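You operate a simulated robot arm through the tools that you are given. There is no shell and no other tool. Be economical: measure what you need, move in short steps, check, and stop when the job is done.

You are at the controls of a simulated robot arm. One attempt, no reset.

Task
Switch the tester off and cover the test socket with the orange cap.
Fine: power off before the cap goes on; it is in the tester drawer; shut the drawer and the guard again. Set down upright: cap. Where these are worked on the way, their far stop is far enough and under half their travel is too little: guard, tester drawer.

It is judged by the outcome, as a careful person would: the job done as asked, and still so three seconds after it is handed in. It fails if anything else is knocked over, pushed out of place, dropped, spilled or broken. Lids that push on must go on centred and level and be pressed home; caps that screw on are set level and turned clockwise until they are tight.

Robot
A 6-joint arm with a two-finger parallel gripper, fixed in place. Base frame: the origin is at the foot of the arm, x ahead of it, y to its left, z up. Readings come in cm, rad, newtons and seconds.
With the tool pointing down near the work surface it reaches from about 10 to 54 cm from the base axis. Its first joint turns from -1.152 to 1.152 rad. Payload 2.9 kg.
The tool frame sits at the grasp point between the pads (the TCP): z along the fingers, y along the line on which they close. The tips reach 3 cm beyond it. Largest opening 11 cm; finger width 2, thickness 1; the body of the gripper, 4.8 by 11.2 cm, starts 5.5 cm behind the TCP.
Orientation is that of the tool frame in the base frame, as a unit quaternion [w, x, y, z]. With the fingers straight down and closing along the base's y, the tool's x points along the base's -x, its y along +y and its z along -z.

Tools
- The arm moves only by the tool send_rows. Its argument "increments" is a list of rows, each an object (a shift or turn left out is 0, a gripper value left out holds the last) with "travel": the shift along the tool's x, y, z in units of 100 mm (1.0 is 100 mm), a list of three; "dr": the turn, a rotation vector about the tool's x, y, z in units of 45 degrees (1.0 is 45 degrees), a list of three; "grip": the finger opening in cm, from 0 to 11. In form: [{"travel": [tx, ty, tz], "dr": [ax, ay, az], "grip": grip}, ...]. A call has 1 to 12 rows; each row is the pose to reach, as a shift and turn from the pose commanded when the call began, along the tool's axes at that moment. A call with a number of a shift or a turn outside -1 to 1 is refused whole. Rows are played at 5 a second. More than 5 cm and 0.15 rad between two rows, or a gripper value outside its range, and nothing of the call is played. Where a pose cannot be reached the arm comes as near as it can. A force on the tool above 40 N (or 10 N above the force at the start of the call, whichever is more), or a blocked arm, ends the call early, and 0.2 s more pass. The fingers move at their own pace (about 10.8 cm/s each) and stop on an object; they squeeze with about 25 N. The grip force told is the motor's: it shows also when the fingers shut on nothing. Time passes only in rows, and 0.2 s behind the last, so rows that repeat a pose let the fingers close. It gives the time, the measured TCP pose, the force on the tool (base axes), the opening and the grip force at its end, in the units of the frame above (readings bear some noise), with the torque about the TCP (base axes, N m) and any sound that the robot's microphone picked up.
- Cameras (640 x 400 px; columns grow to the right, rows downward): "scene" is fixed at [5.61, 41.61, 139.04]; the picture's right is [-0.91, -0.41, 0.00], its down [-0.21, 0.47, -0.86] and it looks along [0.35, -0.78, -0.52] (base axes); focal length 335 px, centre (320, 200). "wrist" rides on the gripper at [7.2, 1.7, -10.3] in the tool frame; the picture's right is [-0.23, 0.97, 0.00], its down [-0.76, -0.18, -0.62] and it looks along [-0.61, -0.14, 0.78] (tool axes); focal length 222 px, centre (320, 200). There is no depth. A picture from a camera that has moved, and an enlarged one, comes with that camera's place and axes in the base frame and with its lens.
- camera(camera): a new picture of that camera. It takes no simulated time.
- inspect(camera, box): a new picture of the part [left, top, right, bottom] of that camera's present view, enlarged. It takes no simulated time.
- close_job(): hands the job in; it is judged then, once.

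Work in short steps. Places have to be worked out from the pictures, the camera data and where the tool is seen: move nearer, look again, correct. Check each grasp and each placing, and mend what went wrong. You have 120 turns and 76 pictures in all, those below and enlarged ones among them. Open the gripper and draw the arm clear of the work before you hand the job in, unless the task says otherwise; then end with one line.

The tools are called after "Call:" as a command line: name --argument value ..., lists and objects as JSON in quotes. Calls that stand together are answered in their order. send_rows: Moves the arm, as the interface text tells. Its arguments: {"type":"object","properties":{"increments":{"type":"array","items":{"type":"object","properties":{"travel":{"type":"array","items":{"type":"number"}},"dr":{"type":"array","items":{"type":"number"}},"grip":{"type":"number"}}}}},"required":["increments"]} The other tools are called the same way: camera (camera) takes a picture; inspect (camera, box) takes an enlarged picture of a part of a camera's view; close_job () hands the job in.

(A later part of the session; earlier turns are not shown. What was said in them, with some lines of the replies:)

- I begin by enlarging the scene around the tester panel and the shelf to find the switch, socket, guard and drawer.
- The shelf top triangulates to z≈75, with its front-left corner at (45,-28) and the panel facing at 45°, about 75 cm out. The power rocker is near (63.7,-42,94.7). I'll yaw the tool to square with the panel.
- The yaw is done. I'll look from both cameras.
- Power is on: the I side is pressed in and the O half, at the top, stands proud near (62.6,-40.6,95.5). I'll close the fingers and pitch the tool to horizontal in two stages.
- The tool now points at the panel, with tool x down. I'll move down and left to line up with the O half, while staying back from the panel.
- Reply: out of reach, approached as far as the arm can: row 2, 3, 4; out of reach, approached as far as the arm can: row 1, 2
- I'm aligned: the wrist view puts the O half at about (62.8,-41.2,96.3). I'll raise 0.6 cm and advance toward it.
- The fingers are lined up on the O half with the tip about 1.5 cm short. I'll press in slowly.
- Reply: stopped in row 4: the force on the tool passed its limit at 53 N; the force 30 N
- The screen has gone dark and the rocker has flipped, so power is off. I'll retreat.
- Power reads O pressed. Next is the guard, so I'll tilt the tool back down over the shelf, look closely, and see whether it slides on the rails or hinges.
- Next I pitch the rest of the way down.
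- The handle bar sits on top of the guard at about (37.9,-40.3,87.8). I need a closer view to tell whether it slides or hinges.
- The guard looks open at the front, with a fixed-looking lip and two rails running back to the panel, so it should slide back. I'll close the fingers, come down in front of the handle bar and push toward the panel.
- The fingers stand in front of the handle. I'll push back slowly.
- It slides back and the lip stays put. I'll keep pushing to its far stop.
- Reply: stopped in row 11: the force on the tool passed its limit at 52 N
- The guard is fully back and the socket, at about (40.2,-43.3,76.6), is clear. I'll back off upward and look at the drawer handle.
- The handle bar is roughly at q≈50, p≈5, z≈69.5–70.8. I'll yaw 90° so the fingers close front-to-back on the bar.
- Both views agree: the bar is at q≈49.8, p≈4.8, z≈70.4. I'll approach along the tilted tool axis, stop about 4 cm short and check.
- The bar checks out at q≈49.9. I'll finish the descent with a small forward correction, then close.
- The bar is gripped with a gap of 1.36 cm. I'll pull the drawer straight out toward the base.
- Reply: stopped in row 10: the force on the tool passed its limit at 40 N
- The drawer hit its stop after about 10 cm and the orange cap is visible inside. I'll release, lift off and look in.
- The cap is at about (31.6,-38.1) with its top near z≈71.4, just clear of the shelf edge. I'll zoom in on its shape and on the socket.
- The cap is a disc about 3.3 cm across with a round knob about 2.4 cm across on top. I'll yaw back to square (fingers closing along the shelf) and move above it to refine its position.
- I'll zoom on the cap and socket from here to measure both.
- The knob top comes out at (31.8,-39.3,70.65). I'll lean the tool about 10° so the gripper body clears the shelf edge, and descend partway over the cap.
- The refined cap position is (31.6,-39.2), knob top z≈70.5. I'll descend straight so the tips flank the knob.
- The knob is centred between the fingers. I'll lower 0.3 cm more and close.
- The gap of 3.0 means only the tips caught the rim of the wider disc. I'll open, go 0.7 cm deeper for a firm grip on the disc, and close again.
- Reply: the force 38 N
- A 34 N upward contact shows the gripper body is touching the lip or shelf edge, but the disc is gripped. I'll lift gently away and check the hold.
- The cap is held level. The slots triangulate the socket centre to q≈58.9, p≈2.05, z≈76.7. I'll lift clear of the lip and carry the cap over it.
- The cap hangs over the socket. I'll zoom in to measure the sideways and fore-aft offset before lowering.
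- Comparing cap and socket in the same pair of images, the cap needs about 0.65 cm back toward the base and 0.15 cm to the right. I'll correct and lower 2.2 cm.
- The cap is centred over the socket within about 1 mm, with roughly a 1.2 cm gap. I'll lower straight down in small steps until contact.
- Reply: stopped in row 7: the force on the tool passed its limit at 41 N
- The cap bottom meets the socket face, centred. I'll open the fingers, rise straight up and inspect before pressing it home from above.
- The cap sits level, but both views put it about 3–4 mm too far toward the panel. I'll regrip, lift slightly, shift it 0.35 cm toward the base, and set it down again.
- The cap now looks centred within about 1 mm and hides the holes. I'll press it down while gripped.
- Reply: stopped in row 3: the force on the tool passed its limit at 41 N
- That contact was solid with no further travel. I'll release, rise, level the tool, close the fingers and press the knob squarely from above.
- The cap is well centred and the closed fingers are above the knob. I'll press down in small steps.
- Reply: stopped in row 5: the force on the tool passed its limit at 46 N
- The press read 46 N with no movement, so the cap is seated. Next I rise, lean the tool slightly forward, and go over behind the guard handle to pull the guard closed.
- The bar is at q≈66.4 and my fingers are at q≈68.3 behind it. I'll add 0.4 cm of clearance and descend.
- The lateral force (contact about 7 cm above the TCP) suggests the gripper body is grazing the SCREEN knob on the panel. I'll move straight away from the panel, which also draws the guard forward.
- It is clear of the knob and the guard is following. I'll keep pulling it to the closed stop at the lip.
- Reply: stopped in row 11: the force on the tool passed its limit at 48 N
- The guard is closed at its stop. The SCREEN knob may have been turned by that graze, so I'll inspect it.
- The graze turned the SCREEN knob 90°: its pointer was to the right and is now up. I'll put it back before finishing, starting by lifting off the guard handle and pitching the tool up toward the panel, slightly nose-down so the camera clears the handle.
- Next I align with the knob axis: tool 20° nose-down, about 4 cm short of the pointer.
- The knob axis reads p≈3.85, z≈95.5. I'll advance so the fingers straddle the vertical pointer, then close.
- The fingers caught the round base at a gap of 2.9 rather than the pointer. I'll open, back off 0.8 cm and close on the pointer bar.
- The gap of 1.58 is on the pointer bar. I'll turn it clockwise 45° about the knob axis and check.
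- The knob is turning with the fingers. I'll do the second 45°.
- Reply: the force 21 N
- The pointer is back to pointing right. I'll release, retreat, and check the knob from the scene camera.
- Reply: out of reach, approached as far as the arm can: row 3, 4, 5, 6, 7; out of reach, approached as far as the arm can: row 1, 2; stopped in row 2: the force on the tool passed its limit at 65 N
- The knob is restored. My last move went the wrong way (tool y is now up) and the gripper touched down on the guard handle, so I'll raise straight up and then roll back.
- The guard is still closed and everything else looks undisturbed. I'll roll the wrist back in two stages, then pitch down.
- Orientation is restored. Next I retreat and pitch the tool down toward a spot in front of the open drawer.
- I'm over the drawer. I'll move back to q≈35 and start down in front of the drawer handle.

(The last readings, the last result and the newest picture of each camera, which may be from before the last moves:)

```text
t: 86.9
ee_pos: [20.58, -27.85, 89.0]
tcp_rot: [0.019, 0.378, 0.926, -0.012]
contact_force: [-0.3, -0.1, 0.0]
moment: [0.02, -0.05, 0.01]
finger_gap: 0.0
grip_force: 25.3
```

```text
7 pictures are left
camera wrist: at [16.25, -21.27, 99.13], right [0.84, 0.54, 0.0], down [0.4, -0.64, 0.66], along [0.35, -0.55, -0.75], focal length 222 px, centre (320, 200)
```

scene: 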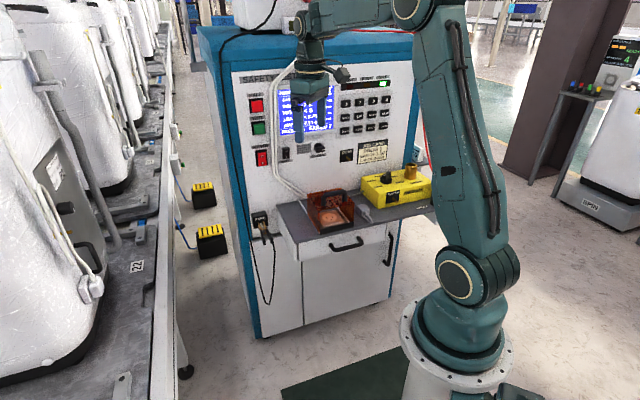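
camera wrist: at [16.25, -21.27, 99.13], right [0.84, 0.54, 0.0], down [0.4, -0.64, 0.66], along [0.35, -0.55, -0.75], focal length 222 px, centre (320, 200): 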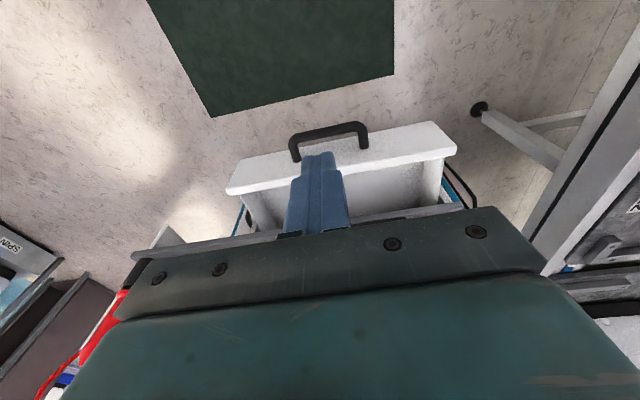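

The handle bar is at q≈39 and I'm at q≈34 with clearance. I'll descend to handle height.

Call:
send_rows --increments '[{"travel": [0.015, 0, 0.4]}, {"travel": [0.03, 0, 0.8]}, {"travel": [0.045, 0, 1.0]}, {"travel": [0.045, 0, 1.0]}]'

Call:
send_rows --increments '[{"travel": [0.015, 0, 0.3]}, {"travel": [0.03, 0, 0.55]}, {"travel": [0.035, 0, 0.7]}, {"travel": [0.035, 0, 0.7]}]'

Call:
inspect --camera "scene" --box '[290, 190, 410, 280]'

```text
t: 87.9
ee_pos: [20.75, -27.93, 79.04]
tcp_rot: [0.019, 0.378, 0.926, -0.013]
contact_force: [-0.3, 0.4, 0.4]
moment: [0.01, 0.0, -0.01]
finger_gap: 0.0
grip_force: 25.1
```

```text
t: 88.9
ee_pos: [20.3, -27.92, 71.94]
tcp_rot: [0.019, 0.378, 0.926, -0.013]
contact_force: [-1.0, 0.6, 0.0]
moment: [-0.02, -0.05, 0.02]
finger_gap: 0.0
grip_force: 24.8
```

```text
4.44 times, centred on (350, 235) of scene
camera zoom: at [5.61, 41.61, 139.04], right [-0.91, -0.41, 0.0], down [-0.21, 0.47, -0.86], along [0.35, -0.78, -0.52], focal length 1489 px, centre (187, 44)
```

zoom: 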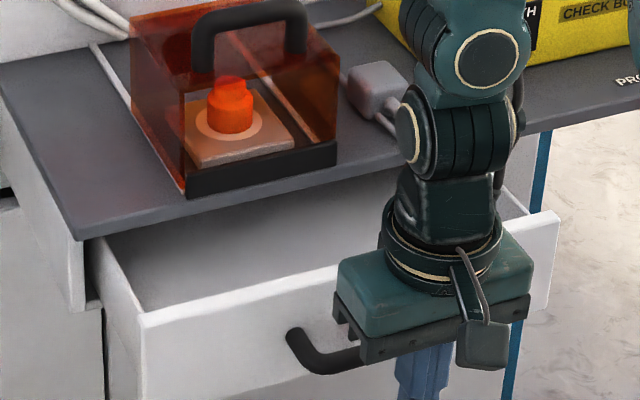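

The fingers are in front of the drawer handle. I'll push the drawer in.

Call:
send_rows --increments '[{"travel": [-0.15, 0.03, 0]}, {"travel": [-0.3, 0.03, 0]}, {"travel": [-0.4, 0.03, 0]}, {"travel": [-0.5, 0.03, 0]}, {"travel": [-0.6, 0.03, 0]}, {"travel": [-0.7, 0.03, 0]}, {"travel": [-0.8, 0.03, 0]}, {"travel": [-0.9, 0.03, 0]}, {"travel": [-1.0, 0.03, 0]}]'

Call:
send_rows --increments '[{"travel": [-0.1, 0, 0]}, {"travel": [-0.2, 0, 0]}, {"travel": [-0.3, 0, 0]}, {"travel": [-0.38, 0, 0]}, {"travel": [-0.45, 0, 0]}, {"travel": [-0.52, 0, 0]}, {"travel": [-0.58, 0, 0]}]'

Call:
inspect --camera "scene" --box '[280, 170, 420, 270]'

```text
t: 90.9
ee_pos: [27.85, -34.74, 72.51]
tcp_rot: [0.019, 0.378, 0.926, -0.013]
contact_force: [0.5, 1.0, 0.1]
moment: [0.04, 0.01, -0.04]
finger_gap: 0.0
grip_force: 24.4
```

```text
t: 92.3
ee_pos: [30.93, -37.71, 72.32]
tcp_rot: [0.005, 0.379, 0.925, -0.005]
contact_force: [-2.3, 3.1, 0.3]
moment: [0.09, 0.06, 0.0]
finger_gap: 0.0
grip_force: 25.4
stopped in row 7: the force on the tool passed its limit at 50 N (the readings are from after the stop); the commanded pose is now the measured one
```

```text
4.00 times, centred on (350, 220) of scene
camera zoom: at [5.61, 41.62, 139.03], right [-0.91, -0.41, 0.0], down [-0.21, 0.47, -0.86], along [0.35, -0.78, -0.52], focal length 1340 px, centre (200, 120)
```

zoom: 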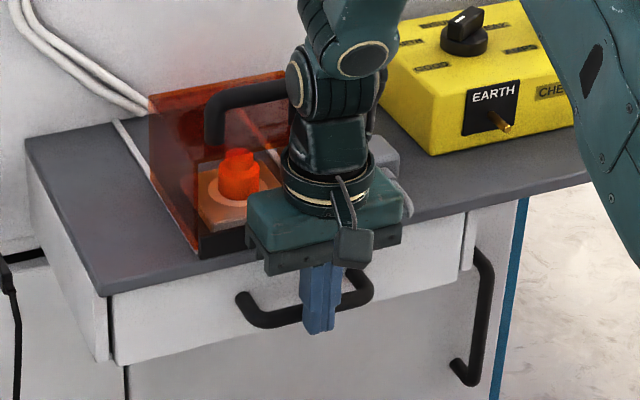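

The drawer has met its closed stop. I'll retreat, draw the arm up and clear, and take a final look.

Call:
send_rows --increments '[{"travel": [0.15, 0, 0]}, {"travel": [0.45, 0, 0]}, {"travel": [0.8, 0, -0.1]}, {"travel": [1.0, 0, -0.4]}, {"travel": [1.0, 0, -0.7]}, {"travel": [1.0, 0, -1.0], "grip": 5}, {"travel": [1.0, 0, -1.0], "grip": 5}]'

Call:
send_rows --increments '[{"travel": [0, 0, -0.3]}, {"travel": [0, 0, -0.6]}, {"travel": [0, 0, -1.0]}, {"travel": [0, 0, -1.0]}]'

Call:
inspect --camera "scene" --box '[230, 90, 430, 260]'

Call:
inspect --camera "scene" --box '[300, 180, 355, 240]'

```text
t: 93.9
ee_pos: [23.86, -30.67, 82.21]
tcp_rot: [0.006, 0.38, 0.925, -0.006]
contact_force: [-0.2, -0.1, 0.1]
moment: [-0.01, 0.01, 0.03]
finger_gap: 5.0
grip_force: 0.0
```

```text
t: 94.9
ee_pos: [23.79, -30.58, 92.06]
tcp_rot: [0.005, 0.38, 0.925, -0.006]
contact_force: [-0.4, 0.5, -0.5]
moment: [-0.01, 0.0, 0.0]
finger_gap: 5.02
grip_force: 0.0
```

```text
2.35 times, centred on (330, 175) of scene
camera zoom: at [5.61, 41.61, 139.04], right [-0.91, -0.41, 0.0], down [-0.21, 0.47, -0.86], along [0.35, -0.78, -0.52], focal length 788 px, centre (296, 259)
```

zoom: 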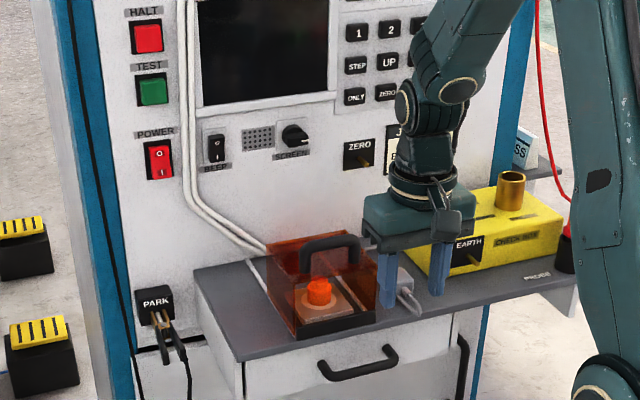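

```text
6.67 times, centred on (328, 210) of scene
camera zoom: at [5.61, 41.61, 139.04], right [-0.91, -0.41, 0.0], down [-0.21, 0.47, -0.86], along [0.35, -0.78, -0.52], focal length 2233 px, centre (270, 133)
```

zoom: 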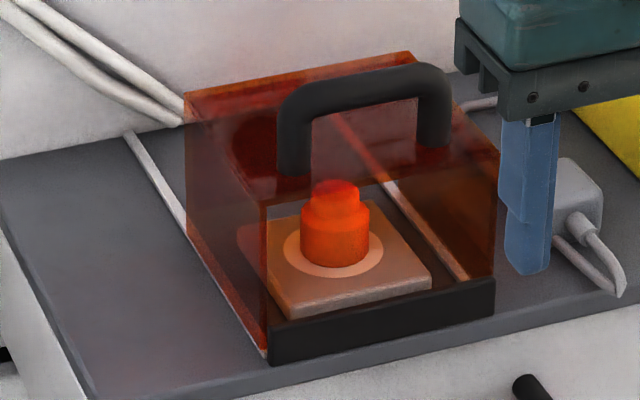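

The final pictures show power on O, the cap upright and centred, the guard and drawer shut, the SCREEN knob back to the right, and the arm clear. I'll hand the job in.

Call:
close_job

```text
The job is handed in.
```

The tester is switched off, the orange cap is pressed on centred over the test socket, and the guard and drawer are shut again; on the way the gripper turned the SCREEN knob 90°, which I turned back, and it also briefly pressed on the guard handle, with no change visible afterwards.
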